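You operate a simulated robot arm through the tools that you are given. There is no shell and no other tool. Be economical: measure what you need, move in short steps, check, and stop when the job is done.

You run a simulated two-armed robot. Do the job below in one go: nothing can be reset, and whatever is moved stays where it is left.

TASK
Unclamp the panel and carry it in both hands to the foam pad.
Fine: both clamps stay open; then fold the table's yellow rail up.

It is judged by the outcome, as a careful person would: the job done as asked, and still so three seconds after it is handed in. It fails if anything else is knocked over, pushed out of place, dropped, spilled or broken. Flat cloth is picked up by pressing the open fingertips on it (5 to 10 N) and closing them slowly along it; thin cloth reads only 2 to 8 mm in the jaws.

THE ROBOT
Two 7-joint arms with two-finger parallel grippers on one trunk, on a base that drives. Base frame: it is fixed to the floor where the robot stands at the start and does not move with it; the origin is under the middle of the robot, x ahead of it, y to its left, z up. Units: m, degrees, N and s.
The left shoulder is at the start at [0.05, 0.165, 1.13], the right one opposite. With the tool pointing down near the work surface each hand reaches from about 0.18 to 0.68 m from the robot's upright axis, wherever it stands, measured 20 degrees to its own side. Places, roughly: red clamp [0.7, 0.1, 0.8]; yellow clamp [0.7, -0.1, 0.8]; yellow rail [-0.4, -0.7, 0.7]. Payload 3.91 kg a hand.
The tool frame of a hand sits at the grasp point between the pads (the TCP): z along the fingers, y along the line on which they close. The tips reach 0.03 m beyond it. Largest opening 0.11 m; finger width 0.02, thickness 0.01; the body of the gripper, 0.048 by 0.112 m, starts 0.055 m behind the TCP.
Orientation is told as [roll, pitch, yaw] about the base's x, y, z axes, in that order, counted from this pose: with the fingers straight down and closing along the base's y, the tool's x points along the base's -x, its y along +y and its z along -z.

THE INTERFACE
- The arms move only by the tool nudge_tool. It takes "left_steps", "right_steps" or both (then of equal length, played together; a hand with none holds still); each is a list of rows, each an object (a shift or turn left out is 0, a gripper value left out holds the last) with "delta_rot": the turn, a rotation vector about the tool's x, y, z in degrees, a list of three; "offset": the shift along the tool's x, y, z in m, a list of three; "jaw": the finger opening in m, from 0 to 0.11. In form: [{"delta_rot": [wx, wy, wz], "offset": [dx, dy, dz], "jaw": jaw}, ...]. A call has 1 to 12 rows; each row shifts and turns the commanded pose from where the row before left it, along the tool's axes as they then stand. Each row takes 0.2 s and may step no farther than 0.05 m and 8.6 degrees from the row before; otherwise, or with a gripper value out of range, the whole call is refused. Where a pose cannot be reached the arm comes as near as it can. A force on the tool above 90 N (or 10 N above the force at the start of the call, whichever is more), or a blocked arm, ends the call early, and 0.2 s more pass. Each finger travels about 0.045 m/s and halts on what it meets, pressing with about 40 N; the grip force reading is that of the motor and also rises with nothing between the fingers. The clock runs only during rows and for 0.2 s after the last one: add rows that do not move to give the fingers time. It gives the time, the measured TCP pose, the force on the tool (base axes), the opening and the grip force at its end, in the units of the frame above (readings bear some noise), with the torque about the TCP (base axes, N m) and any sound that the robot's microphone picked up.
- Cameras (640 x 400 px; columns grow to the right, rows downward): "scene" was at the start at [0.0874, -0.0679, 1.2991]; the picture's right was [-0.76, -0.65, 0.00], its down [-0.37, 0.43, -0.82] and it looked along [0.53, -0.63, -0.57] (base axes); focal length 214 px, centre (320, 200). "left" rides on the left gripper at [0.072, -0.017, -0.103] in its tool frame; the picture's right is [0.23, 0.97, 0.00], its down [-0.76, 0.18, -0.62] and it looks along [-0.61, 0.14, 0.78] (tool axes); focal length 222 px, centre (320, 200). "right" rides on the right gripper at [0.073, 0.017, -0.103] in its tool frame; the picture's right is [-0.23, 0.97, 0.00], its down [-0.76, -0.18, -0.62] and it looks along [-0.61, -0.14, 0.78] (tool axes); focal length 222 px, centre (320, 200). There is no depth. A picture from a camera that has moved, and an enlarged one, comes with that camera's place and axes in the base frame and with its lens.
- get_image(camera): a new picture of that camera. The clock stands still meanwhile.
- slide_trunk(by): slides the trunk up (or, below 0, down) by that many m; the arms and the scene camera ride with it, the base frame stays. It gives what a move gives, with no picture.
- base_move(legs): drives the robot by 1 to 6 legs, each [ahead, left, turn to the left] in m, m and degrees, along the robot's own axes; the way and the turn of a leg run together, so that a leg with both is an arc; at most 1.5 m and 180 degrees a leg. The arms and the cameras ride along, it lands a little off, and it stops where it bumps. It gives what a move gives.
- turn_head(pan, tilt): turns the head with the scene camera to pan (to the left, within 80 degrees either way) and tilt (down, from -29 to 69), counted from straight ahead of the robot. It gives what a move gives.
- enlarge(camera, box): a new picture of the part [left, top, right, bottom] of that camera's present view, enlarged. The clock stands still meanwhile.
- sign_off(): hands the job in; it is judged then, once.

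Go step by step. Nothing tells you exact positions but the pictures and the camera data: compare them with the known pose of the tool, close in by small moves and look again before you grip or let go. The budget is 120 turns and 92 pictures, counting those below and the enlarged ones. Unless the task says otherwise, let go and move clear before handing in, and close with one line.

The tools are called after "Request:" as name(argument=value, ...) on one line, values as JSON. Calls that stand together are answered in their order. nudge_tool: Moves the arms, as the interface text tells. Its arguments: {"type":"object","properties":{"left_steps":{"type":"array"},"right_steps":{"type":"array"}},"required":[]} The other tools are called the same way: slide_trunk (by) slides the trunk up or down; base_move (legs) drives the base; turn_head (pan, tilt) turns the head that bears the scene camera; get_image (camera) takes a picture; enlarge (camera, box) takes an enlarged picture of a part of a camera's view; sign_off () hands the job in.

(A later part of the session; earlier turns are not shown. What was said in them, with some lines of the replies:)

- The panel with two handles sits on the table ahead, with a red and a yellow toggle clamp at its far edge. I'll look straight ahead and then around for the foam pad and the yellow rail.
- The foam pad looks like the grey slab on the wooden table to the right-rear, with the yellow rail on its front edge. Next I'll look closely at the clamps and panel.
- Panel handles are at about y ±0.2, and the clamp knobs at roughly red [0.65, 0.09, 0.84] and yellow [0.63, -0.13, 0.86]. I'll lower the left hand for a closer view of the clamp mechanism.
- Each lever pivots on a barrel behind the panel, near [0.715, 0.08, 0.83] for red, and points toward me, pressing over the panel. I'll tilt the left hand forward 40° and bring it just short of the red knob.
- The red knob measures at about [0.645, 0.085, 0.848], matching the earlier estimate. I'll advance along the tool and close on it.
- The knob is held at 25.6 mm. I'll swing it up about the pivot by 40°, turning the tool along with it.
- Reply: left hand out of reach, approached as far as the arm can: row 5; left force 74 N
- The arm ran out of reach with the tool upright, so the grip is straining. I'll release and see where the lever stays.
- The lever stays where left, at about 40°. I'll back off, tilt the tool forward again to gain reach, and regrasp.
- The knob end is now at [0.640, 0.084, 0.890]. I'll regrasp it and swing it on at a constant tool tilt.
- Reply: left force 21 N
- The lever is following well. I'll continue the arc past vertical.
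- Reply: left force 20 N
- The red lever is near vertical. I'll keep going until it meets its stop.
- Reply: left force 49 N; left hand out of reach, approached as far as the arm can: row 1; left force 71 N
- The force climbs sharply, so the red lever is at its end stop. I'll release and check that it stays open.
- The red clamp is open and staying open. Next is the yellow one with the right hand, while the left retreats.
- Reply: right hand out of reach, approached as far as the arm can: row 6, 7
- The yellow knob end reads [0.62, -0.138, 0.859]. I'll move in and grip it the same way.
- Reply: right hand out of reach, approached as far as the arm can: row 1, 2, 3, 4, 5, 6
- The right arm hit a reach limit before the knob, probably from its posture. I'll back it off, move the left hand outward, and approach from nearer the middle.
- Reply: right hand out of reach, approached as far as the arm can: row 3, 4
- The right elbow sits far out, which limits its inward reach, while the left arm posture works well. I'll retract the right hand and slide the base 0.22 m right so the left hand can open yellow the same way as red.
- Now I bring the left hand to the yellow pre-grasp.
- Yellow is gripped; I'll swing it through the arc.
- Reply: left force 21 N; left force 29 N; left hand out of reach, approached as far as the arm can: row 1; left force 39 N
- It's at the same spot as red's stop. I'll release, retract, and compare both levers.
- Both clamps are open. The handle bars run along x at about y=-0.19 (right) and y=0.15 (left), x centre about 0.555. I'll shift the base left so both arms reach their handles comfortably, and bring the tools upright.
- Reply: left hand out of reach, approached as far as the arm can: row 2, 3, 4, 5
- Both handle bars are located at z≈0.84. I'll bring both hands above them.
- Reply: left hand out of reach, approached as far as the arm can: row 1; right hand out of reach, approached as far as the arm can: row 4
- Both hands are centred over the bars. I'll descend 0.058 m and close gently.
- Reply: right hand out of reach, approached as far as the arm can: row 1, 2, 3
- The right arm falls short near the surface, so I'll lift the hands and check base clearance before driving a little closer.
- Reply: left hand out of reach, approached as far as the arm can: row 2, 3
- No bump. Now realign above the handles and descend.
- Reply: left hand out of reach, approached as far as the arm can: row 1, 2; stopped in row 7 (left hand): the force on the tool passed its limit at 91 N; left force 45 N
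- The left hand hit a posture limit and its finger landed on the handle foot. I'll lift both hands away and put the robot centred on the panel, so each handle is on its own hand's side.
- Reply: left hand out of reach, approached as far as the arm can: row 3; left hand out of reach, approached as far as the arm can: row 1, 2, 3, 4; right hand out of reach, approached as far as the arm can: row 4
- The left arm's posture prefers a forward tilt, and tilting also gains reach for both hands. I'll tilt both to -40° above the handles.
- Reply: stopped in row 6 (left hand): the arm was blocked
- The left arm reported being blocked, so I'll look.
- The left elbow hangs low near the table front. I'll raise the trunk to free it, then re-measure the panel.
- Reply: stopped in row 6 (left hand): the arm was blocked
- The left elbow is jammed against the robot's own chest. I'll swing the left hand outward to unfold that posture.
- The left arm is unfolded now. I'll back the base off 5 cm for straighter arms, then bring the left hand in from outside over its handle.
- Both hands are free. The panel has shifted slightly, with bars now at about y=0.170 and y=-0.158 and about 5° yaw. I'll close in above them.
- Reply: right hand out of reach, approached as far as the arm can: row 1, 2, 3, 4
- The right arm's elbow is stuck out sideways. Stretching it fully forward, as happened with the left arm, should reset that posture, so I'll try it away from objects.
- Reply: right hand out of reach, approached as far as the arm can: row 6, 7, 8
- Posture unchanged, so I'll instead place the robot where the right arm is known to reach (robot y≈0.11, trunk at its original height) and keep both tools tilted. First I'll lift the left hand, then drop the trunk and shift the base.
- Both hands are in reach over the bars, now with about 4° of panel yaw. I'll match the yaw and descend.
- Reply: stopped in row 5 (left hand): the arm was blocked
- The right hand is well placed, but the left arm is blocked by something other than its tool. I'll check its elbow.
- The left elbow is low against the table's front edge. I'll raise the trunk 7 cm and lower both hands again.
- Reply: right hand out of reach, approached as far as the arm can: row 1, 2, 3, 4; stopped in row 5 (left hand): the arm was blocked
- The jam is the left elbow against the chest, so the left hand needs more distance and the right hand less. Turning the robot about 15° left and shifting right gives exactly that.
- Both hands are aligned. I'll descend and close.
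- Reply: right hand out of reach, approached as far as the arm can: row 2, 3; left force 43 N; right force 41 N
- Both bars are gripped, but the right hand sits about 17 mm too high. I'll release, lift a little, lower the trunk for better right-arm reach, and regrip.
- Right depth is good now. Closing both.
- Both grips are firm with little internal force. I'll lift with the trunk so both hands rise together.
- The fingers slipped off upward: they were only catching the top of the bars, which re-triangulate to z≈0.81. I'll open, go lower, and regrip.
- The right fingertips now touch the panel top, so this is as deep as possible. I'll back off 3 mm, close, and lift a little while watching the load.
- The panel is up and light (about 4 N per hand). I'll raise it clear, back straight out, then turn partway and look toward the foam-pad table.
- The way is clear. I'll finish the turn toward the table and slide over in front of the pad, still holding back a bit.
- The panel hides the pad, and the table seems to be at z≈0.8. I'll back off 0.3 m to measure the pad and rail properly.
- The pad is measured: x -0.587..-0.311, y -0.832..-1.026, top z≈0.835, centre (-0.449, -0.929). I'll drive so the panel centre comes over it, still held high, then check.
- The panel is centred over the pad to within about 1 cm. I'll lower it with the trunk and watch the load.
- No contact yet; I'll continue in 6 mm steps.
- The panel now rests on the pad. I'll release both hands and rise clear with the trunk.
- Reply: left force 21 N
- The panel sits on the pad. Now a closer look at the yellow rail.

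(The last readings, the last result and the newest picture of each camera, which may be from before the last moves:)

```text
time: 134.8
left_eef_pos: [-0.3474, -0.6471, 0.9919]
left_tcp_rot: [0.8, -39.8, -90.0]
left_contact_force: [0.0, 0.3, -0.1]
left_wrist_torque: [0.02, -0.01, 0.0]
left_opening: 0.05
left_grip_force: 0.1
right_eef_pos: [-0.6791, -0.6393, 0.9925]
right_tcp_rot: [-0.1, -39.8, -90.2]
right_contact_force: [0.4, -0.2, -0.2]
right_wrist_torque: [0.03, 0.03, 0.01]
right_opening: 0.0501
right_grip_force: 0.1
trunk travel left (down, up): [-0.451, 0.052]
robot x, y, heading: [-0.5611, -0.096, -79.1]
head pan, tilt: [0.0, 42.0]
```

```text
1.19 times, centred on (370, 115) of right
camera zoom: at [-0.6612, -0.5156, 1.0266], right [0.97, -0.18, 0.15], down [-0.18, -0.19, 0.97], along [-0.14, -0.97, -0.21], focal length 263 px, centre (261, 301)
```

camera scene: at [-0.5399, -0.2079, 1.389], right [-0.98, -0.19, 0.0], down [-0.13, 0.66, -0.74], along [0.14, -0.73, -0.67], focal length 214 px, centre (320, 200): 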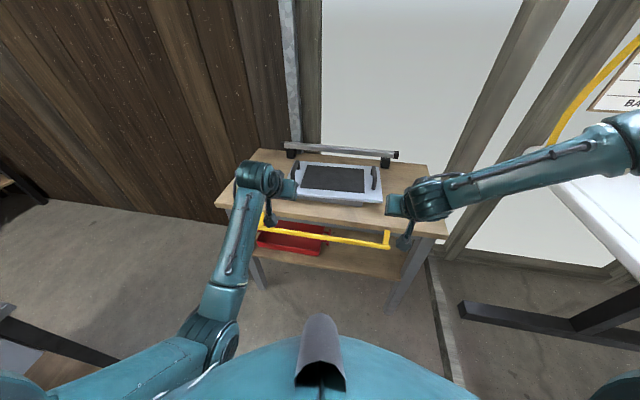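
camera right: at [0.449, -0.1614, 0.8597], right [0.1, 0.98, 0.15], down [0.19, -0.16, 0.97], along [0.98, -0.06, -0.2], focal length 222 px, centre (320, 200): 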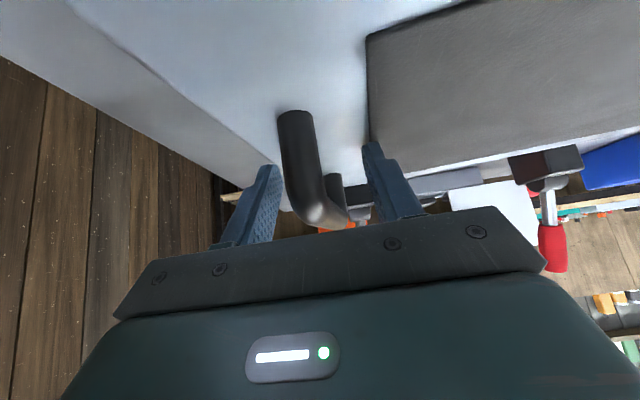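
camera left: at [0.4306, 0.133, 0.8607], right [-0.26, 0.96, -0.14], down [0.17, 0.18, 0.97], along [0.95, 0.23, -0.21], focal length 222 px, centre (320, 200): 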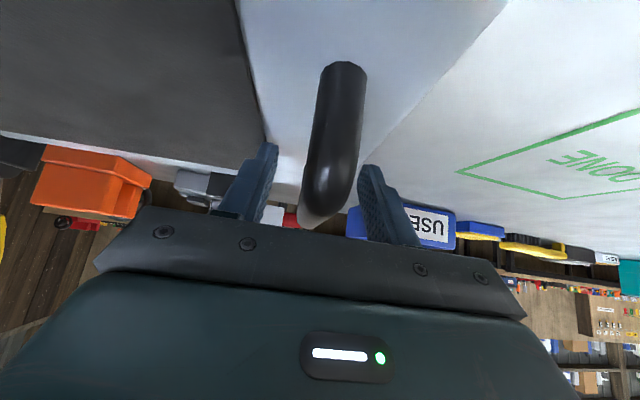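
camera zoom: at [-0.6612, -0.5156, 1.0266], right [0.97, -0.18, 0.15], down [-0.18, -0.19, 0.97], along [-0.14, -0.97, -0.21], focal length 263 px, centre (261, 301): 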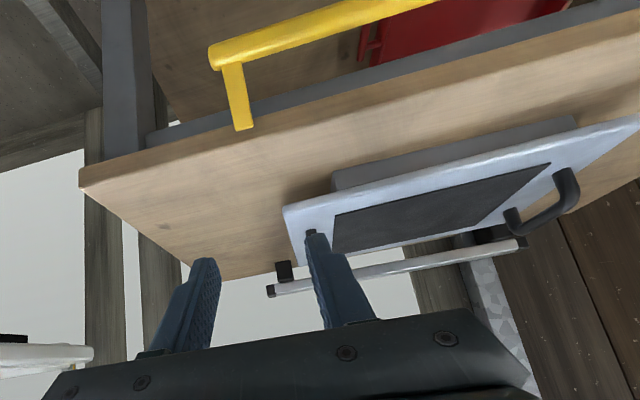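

The rail hinges at the table edge (y≈-0.736, z≈0.80), with its bar hanging at (y≈-0.69, z≈0.767). I'll lift it from below with the right hand's closed fingertips, using trunk and base motion. First, left hand up out of the way and right fingers closed and flattened.

Request:
nudge_tool(left_steps=[{"offset": [-0.0257, 0, -0.0306]}, {"offset": [-0.0257, 0, -0.0306]}, {"offset": [-0.0257, 0, -0.0306]}, {"offset": [-0.0257, 0, -0.0306]}, {"offset": [-0.0257, 0, -0.0306]}, {}], right_steps=[{"delta_rot": [0, -7.5, 0], "jaw": 0.0}, {"delta_rot": [0, -7.5, 0]}, {"delta_rot": [0, -7.5, 0]}, {"delta_rot": [0, -7.5, 0]}, {}, {}])

Request:
base_move(legs=[[-0.03, 0.09, 0]])

```text
time: 136.2
left_eef_pos: [-0.3506, -0.6495, 1.1925]
left_tcp_rot: [0.8, -39.7, -90.1]
left_contact_force: [0.0, 0.4, -0.6]
left_wrist_torque: [0.01, 0.0, 0.03]
left_opening: 0.05
left_grip_force: 0.0
right_eef_pos: [-0.7023, -0.6373, 1.0197]
right_tcp_rot: [0.0, -69.7, -90.2]
right_contact_force: [-1.2, 0.2, 0.5]
right_wrist_torque: [-0.03, -0.03, 0.02]
right_opening: 0.0
right_grip_force: 37.9
right hand out of reach, approached as far as the arm can: row 3, 4
trunk travel left (down, up): [-0.451, 0.052]
robot x, y, heading: [-0.5623, -0.095, -79.1]
head pan, tilt: [0.0, 42.0]
```

```text
time: 137.6
left_eef_pos: [-0.2681, -0.6022, 1.1931]
left_tcp_rot: [0.8, -39.8, -89.9]
left_contact_force: [0.7, 0.1, 0.4]
left_wrist_torque: [0.05, 0.0, -0.03]
left_opening: 0.0502
left_grip_force: 0.1
right_eef_pos: [-0.6187, -0.5923, 1.0203]
right_tcp_rot: [0.1, -69.7, -90.0]
right_contact_force: [-0.3, 0.5, 0.2]
right_wrist_torque: [-0.02, -0.02, -0.04]
right_opening: 0.0
right_grip_force: 38.0
trunk travel left (down, up): [-0.451, 0.052]
robot x, y, heading: [-0.48, -0.0483, -79.4]
head pan, tilt: [0.0, 42.0]
```

Request:
slide_trunk(by=-0.295)

Request:
turn_head(pan=-8, tilt=30)

Request:
get_image(camera="scene")

```text
time: 140.6
left_eef_pos: [-0.2689, -0.6026, 0.8966]
left_tcp_rot: [0.8, -39.8, -89.9]
left_contact_force: [0.3, 0.9, 0.1]
left_wrist_torque: [0.01, -0.01, -0.01]
left_opening: 0.0501
left_grip_force: 0.0
right_eef_pos: [-0.6191, -0.5925, 0.7256]
right_tcp_rot: [0.1, -69.7, -90.1]
right_contact_force: [0.7, -0.6, 0.1]
right_wrist_torque: [0.02, 0.01, 0.02]
right_opening: 0.0
right_grip_force: 37.4
trunk travel left (down, up): [-0.156, 0.347]
robot x, y, heading: [-0.4791, -0.0468, -79.2]
head pan, tilt: [0.0, 42.0]
```

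```text
time: 141.3
left_eef_pos: [-0.2693, -0.6027, 0.8981]
left_tcp_rot: [0.8, -39.8, -90.0]
left_contact_force: [-0.5, 0.4, -0.2]
left_wrist_torque: [0.02, 0.03, 0.01]
left_opening: 0.0501
left_grip_force: 0.1
right_eef_pos: [-0.6195, -0.5918, 0.7253]
right_tcp_rot: [0.2, -69.7, -90.1]
right_contact_force: [0.2, 0.3, -0.1]
right_wrist_torque: [0.04, 0.0, -0.01]
right_opening: 0.0
right_grip_force: 37.4
trunk travel left (down, up): [-0.156, 0.347]
robot x, y, heading: [-0.4803, -0.0526, -79.5]
head pan, tilt: [-8.0, 30.0]
```

```text
10 pictures are left
camera scene: at [-0.4687, -0.1697, 1.1123], right [-1.0, -0.05, 0.0], down [-0.03, 0.5, -0.87], along [0.04, -0.86, -0.5], focal length 214 px, centre (320, 200)
```

scene: 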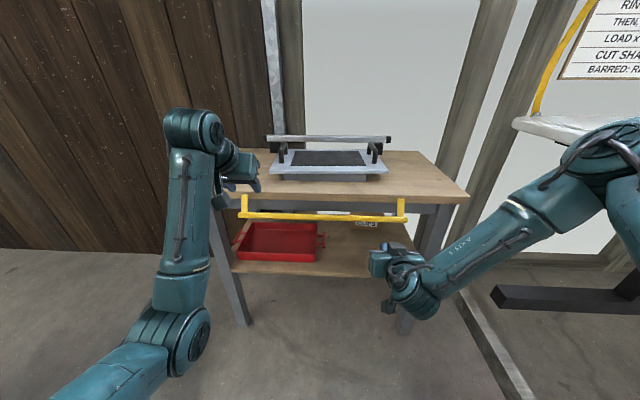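

The finger is level below the bar. I'll drive ahead 0.1 m to slip it under, then raise the trunk.

Request:
base_move(legs=[[0.1, 0, 0]])

Request:
slide_trunk(by=0.04)

Request:
get_image(camera="scene")

```text
time: 142.5
left_eef_pos: [-0.2494, -0.701, 0.8973]
left_tcp_rot: [0.8, -39.8, -89.9]
left_contact_force: [0.3, 0.1, 0.1]
left_wrist_torque: [-0.02, -0.01, 0.01]
left_opening: 0.0501
left_grip_force: 0.0
right_eef_pos: [-0.6, -0.6899, 0.726]
right_tcp_rot: [0.1, -69.7, -90.0]
right_contact_force: [0.0, -0.1, -3.5]
right_wrist_torque: [0.06, -0.03, -0.02]
right_opening: 0.0001
right_grip_force: 37.6
trunk travel left (down, up): [-0.156, 0.347]
robot x, y, heading: [-0.4609, -0.1507, -78.9]
head pan, tilt: [-8.0, 30.0]
```

```text
time: 143.2
left_eef_pos: [-0.2488, -0.7003, 0.9391]
left_tcp_rot: [0.8, -39.8, -89.9]
left_contact_force: [0.6, 0.5, 0.8]
left_wrist_torque: [-0.02, 0.04, 0.0]
left_opening: 0.05
left_grip_force: 0.1
right_eef_pos: [-0.5999, -0.6714, 0.7444]
right_tcp_rot: [-1.0, -65.0, -88.2]
right_contact_force: [-0.5, 3.1, -2.5]
right_wrist_torque: [0.07, 0.0, -0.02]
right_opening: 0.0
right_grip_force: 37.8
trunk travel left (down, up): [-0.195, 0.308]
robot x, y, heading: [-0.462, -0.1475, -78.9]
head pan, tilt: [-8.0, 30.0]
stopped: the force on the tool passed its limit at 92 N (the readings are from after the stop); the commanded pose is now the measured one
```

```text
9 pictures are left
camera scene: at [-0.4496, -0.2671, 1.1525], right [-1.0, -0.05, 0.0], down [-0.03, 0.5, -0.87], along [0.04, -0.86, -0.5], focal length 214 px, centre (320, 200)
```

scene: 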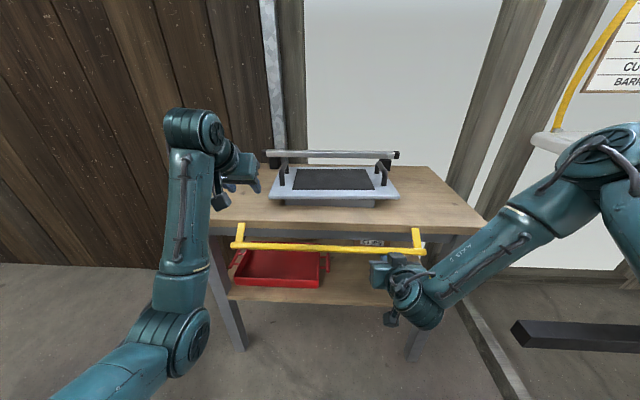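

Request:
enlarge(camera="scene", box=[340, 200, 460, 290])

```text
4.44 times, centred on (400, 245) of scene
camera zoom: at [-0.4496, -0.2671, 1.1525], right [-1.0, -0.05, 0.0], down [-0.03, 0.5, -0.87], along [0.04, -0.86, -0.5], focal length 953 px, centre (-36, 0)
```

zoom: 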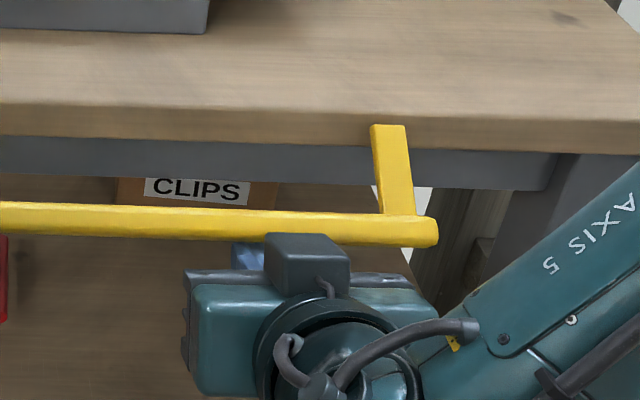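

The fingers are just under the bar, but the trunk moved too fast for the stiff hinge. I'll reseat the fingertips and lift slowly with the arm, keeping the push gentle.

Request:
nudge_tool(right_steps=[{"offset": [0.009, 0, 0.0042]}, {"offset": [-0.0076, 0, 0.0163]}, {}, {"offset": [-0.0036, 0, -0.0017]}, {"offset": [-0.0036, 0, -0.0017]}, {"offset": [-0.0036, 0, -0.0017]}, {"offset": [-0.0036, 0, -0.0017]}, {"offset": [-0.0036, 0, -0.0017]}, {"offset": [-0.0036, 0, -0.0017]}, {"offset": [-0.0036, 0, -0.0017]}])

```text
time: 145.4
left_eef_pos: [-0.2503, -0.696, 0.9405]
left_tcp_rot: [0.9, -39.9, -90.0]
left_contact_force: [0.3, 0.0, 0.4]
left_wrist_torque: [0.01, -0.01, 0.0]
left_opening: 0.0502
left_grip_force: 0.1
right_eef_pos: [-0.6037, -0.6746, 0.7667]
right_tcp_rot: [-1.0, -63.4, -87.9]
right_contact_force: [-10.4, 80.6, -15.5]
right_wrist_torque: [-0.65, -0.22, -0.55]
right_opening: 0.0002
right_grip_force: 37.7
right hand out of reach, approached as far as the arm can: row 1, 2
trunk travel left (down, up): [-0.195, 0.308]
robot x, y, heading: [-0.4611, -0.1481, -78.7]
head pan, tilt: [-8.0, 30.0]
```

Request:
enlarge(camera="scene", box=[220, 180, 460, 310])

```text
2.67 times, centred on (340, 245) of scene
camera zoom: at [-0.4508, -0.2624, 1.1522], right [-1.0, -0.05, 0.0], down [-0.02, 0.49, -0.87], along [0.04, -0.87, -0.5], focal length 572 px, centre (267, 80)
```

zoom: 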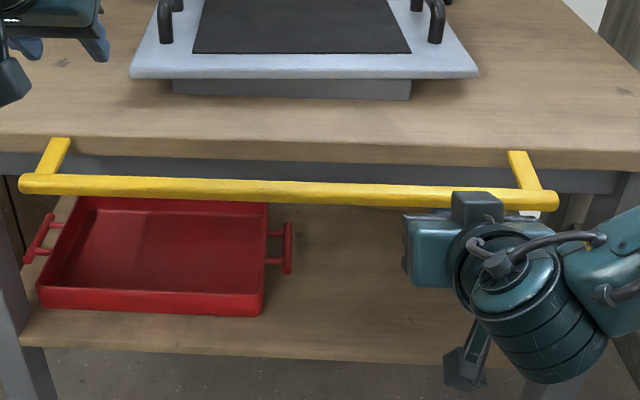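

The rail has started rising. I'll ease off the forward pressure and keep lifting slowly.

Request:
nudge_tool(right_steps=[{"offset": [-0.0045, 0, -0.0045]}, {"offset": [-0.0045, 0, -0.0045]}, {"offset": [-0.0045, 0, -0.0045]}, {"offset": [-0.0049, 0, -0.0036]}, {"offset": [-0.0054, 0, -0.0027]}, {"offset": [-0.0054, 0, -0.0027]}, {}])

Request:
enlarge(camera="scene", box=[220, 180, 460, 310])

```text
time: 147.0
left_eef_pos: [-0.2489, -0.7004, 0.9353]
left_tcp_rot: [0.8, -39.8, -89.9]
left_contact_force: [-0.4, 0.0, 0.3]
left_wrist_torque: [-0.01, 0.02, -0.04]
left_opening: 0.0503
left_grip_force: 0.2
right_eef_pos: [-0.6006, -0.6822, 0.8122]
right_tcp_rot: [-0.7, -65.5, -88.2]
right_contact_force: [0.1, 0.5, -0.3]
right_wrist_torque: [0.0, 0.0, 0.02]
right_opening: 0.0
right_grip_force: 37.9
trunk travel left (down, up): [-0.195, 0.308]
robot x, y, heading: [-0.4644, -0.1478, -79.3]
head pan, tilt: [-8.0, 30.0]
```

```text
2.67 times, centred on (340, 245) of scene
camera zoom: at [-0.4493, -0.2672, 1.1514], right [-1.0, -0.05, 0.0], down [-0.03, 0.5, -0.87], along [0.05, -0.86, -0.5], focal length 572 px, centre (267, 80)
```

zoom: 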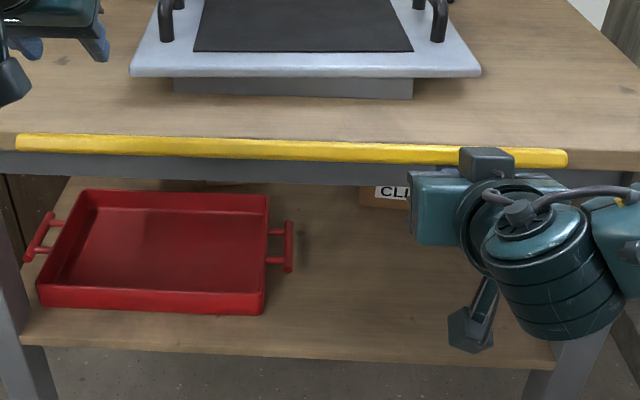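

The rail is well past horizontal and holding. I'll push it on forward and up toward upright.

Request:
nudge_tool(right_steps=[{"offset": [-0.0061, 0, 0.0038]}, {"offset": [-0.0061, 0, 0.0038]}, {"offset": [-0.0061, 0, 0.0038]}, {"offset": [-0.0061, 0, 0.0038]}, {"offset": [-0.0061, 0, 0.0038]}, {"offset": [-0.0061, 0, 0.0038]}, {"offset": [-0.0061, 0, 0.0038]}, {}])

Request:
enlarge(camera="scene", box=[220, 180, 460, 310])

```text
time: 148.8
left_eef_pos: [-0.2504, -0.7028, 0.9344]
left_tcp_rot: [0.8, -39.6, -90.0]
left_contact_force: [-0.6, -0.6, 0.5]
left_wrist_torque: [0.03, 0.01, 0.0]
left_opening: 0.05
left_grip_force: 0.0
right_eef_pos: [-0.6013, -0.7232, 0.8334]
right_tcp_rot: [-0.9, -64.5, -88.3]
right_contact_force: [1.5, 1.4, -26.8]
right_wrist_torque: [0.52, -0.05, 0.08]
right_opening: 0.0
right_grip_force: 37.9
trunk travel left (down, up): [-0.195, 0.308]
robot x, y, heading: [-0.4609, -0.1465, -79.2]
head pan, tilt: [-8.0, 30.0]
```

```text
2.67 times, centred on (340, 245) of scene
camera zoom: at [-0.4499, -0.2693, 1.1508], right [-1.0, -0.05, 0.0], down [-0.03, 0.5, -0.86], along [0.04, -0.86, -0.5], focal length 572 px, centre (267, 80)
```

zoom: 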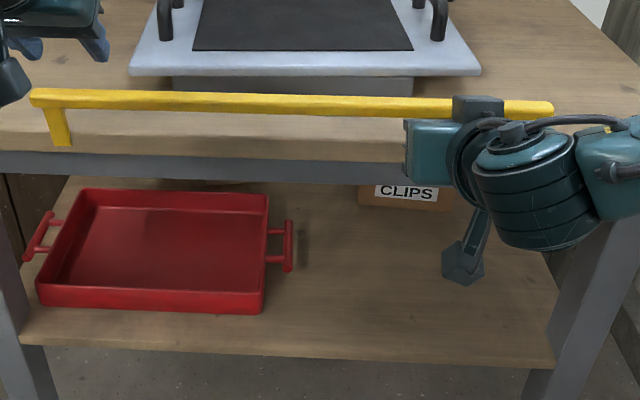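

The rail stands about upright. I'll withdraw, raise the fingertips, and press it gently forward to make sure it is fully folded against its stop.

Request:
nudge_tool(right_steps=[{"offset": [0.0108, 0, -0.0226]}, {"offset": [0.0108, 0, -0.0226]}, {"offset": [-0.0298, 0, -0.0142]}, {}, {"offset": [-0.0026, 0, 0.0054]}, {"offset": [-0.0026, 0, 0.0054]}, {"offset": [-0.0026, 0, 0.0054]}, {"offset": [-0.0026, 0, 0.0054]}, {"offset": [-0.0026, 0, 0.0054]}, {"offset": [-0.0026, 0, 0.0054]}, {}])

Request:
enlarge(camera="scene", box=[220, 180, 460, 310])

```text
time: 151.2
left_eef_pos: [-0.2506, -0.7004, 0.9389]
left_tcp_rot: [0.8, -39.8, -89.9]
left_contact_force: [-0.3, 0.2, -0.1]
left_wrist_torque: [0.0, 0.02, 0.01]
left_opening: 0.05
left_grip_force: 0.0
right_eef_pos: [-0.601, -0.7091, 0.8727]
right_tcp_rot: [-0.8, -65.5, -88.3]
right_contact_force: [-0.4, 3.0, 5.6]
right_wrist_torque: [-0.1, 0.01, 0.02]
right_opening: 0.0
right_grip_force: 37.6
trunk travel left (down, up): [-0.195, 0.308]
robot x, y, heading: [-0.4612, -0.1475, -78.9]
head pan, tilt: [-8.0, 30.0]
```

```text
2.67 times, centred on (340, 245) of scene
camera zoom: at [-0.4495, -0.2662, 1.1516], right [-1.0, -0.05, 0.0], down [-0.03, 0.5, -0.87], along [0.04, -0.87, -0.5], focal length 572 px, centre (267, 80)
```

zoom: 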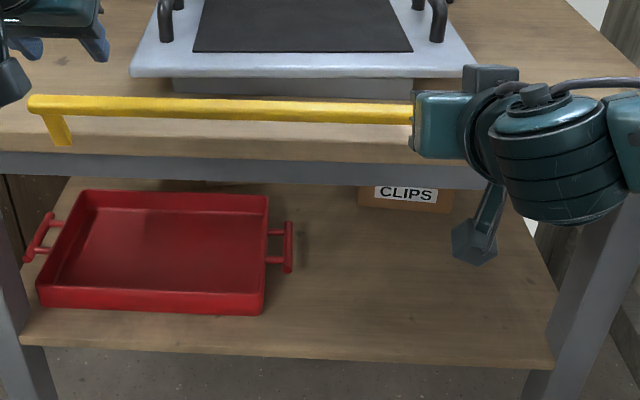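

Request:
nudge_tool(right_steps=[{"offset": [0.0129, 0, -0.0271]}, {"offset": [0.0099, 0, 0.0047]}, {"offset": [-0.0026, 0, 0.0054]}, {"offset": [-0.0026, 0, 0.0054]}, {"offset": [-0.0026, 0, 0.0054]}, {"offset": [-0.0026, 0, 0.0054]}, {"offset": [-0.0026, 0, 0.0054]}, {"offset": [-0.0026, 0, 0.0054]}, {"offset": [-0.0026, 0, 0.0054]}, {"offset": [-0.0026, 0, 0.0054]}, {}])

```text
time: 153.6
left_eef_pos: [-0.2496, -0.6954, 0.94]
left_tcp_rot: [0.9, -40.2, -90.1]
left_contact_force: [-0.4, -0.1, 0.4]
left_wrist_torque: [0.01, 0.01, 0.01]
left_opening: 0.0505
left_grip_force: 0.1
right_eef_pos: [-0.6003, -0.7202, 0.8615]
right_tcp_rot: [-0.7, -65.2, -88.4]
right_contact_force: [-9.6, 50.5, 11.8]
right_wrist_torque: [0.05, -0.14, -0.6]
right_opening: 0.0003
right_grip_force: 37.9
trunk travel left (down, up): [-0.195, 0.308]
robot x, y, heading: [-0.4624, -0.15, -78.9]
head pan, tilt: [-8.0, 30.0]
```

It resists firmly at 50 N, so the rail is against its stop. I'll back the hand away and check that everything holds.

Request:
nudge_tool(right_steps=[{"offset": [0.0129, 0, -0.0271]}, {"offset": [0.0129, 0, -0.0271]}, {"offset": [0.0129, 0, -0.0271]}, {}])

Request:
base_move(legs=[[-0.25, 0, 0]])

Request:
get_image(camera="scene")

```text
time: 154.6
left_eef_pos: [-0.2489, -0.7002, 0.9363]
left_tcp_rot: [0.8, -39.8, -90.0]
left_contact_force: [0.1, -0.3, 0.3]
left_wrist_torque: [0.02, 0.0, -0.01]
left_opening: 0.0503
left_grip_force: 0.1
right_eef_pos: [-0.6005, -0.6356, 0.8583]
right_tcp_rot: [-0.7, -65.3, -88.4]
right_contact_force: [0.2, -0.2, 0.0]
right_wrist_torque: [0.0, -0.01, -0.01]
right_opening: 0.0
right_grip_force: 37.9
trunk travel left (down, up): [-0.195, 0.308]
robot x, y, heading: [-0.4615, -0.148, -78.9]
head pan, tilt: [-8.0, 30.0]
```

```text
time: 156.5
left_eef_pos: [-0.2959, -0.4528, 0.9376]
left_tcp_rot: [0.7, -39.7, -90.0]
left_contact_force: [-0.6, 0.1, -0.2]
left_wrist_torque: [0.02, 0.01, -0.02]
left_opening: 0.0501
left_grip_force: 0.0
right_eef_pos: [-0.6491, -0.39, 0.8597]
right_tcp_rot: [-0.9, -65.3, -88.4]
right_contact_force: [0.5, -0.6, 0.3]
right_wrist_torque: [-0.03, -0.02, -0.01]
right_opening: 0.0003
right_grip_force: 38.1
trunk travel left (down, up): [-0.195, 0.308]
robot x, y, heading: [-0.5107, 0.0994, -79.2]
head pan, tilt: [-8.0, 30.0]
```

```text
3 pictures are left
camera scene: at [-0.4974, -0.0199, 1.1514], right [-1.0, -0.05, 0.0], down [-0.03, 0.5, -0.87], along [0.04, -0.86, -0.5], focal length 214 px, centre (320, 200)
```

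scene: 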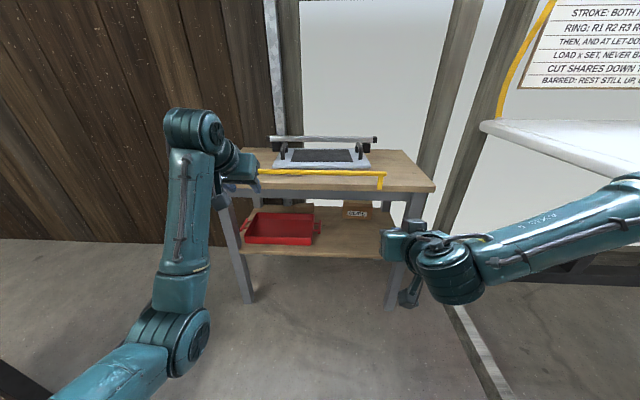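

Request:
enlarge(camera="scene", box=[230, 120, 450, 230])

```text
2.91 times, centred on (340, 175) of scene
camera zoom: at [-0.4974, -0.0199, 1.1514], right [-1.0, -0.05, 0.0], down [-0.03, 0.5, -0.87], along [0.04, -0.86, -0.5], focal length 624 px, centre (262, 273)
```

zoom: 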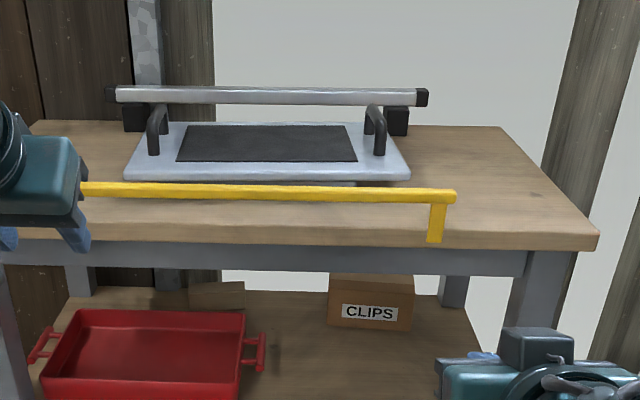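

The rail stands upright and the panel rests on the pad. One last check that both clamps are still open.

Request:
turn_head(pan=78, tilt=18)

Request:
enlarge(camera="scene", box=[220, 120, 420, 280])

```text
time: 158.1
left_eef_pos: [-0.2988, -0.4534, 0.9368]
left_tcp_rot: [0.8, -39.6, -89.9]
left_contact_force: [-0.9, -0.4, -0.9]
left_wrist_torque: [-0.02, -0.03, 0.0]
left_opening: 0.0503
left_grip_force: 0.1
right_eef_pos: [-0.6505, -0.3885, 0.8585]
right_tcp_rot: [-0.8, -65.2, -88.3]
right_contact_force: [0.1, 0.1, -1.0]
right_wrist_torque: [0.03, -0.01, 0.02]
right_opening: 0.0001
right_grip_force: 37.6
trunk travel left (down, up): [-0.195, 0.308]
robot x, y, heading: [-0.5071, 0.101, -78.9]
head pan, tilt: [78.0, 18.0]
```

```text
2.50 times, centred on (320, 200) of scene
camera zoom: at [-0.4087, 0.0685, 1.1707], right [-0.02, -1.0, 0.0], down [-0.31, 0.01, -0.95], along [0.95, -0.02, -0.31], focal length 536 px, centre (320, 200)
```

zoom: 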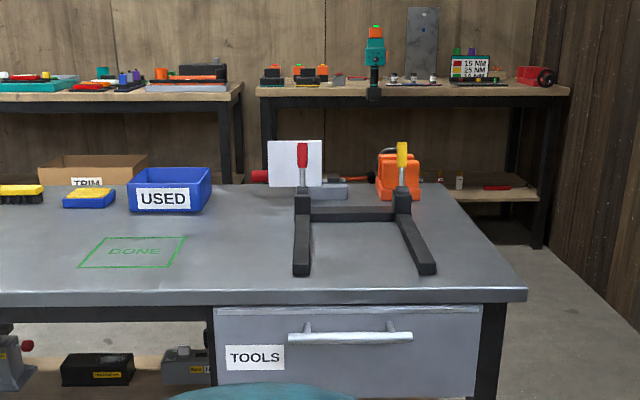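

Both clamps are standing open, nothing else has moved, and the hands are clear, so I'm handing in.

Request:
sign_off()

```text
The job is handed in.
```

The panel is unclamped and rests on the foam pad, carried there in both hands; both clamps are still open and the yellow rail is folded up to about vertical.
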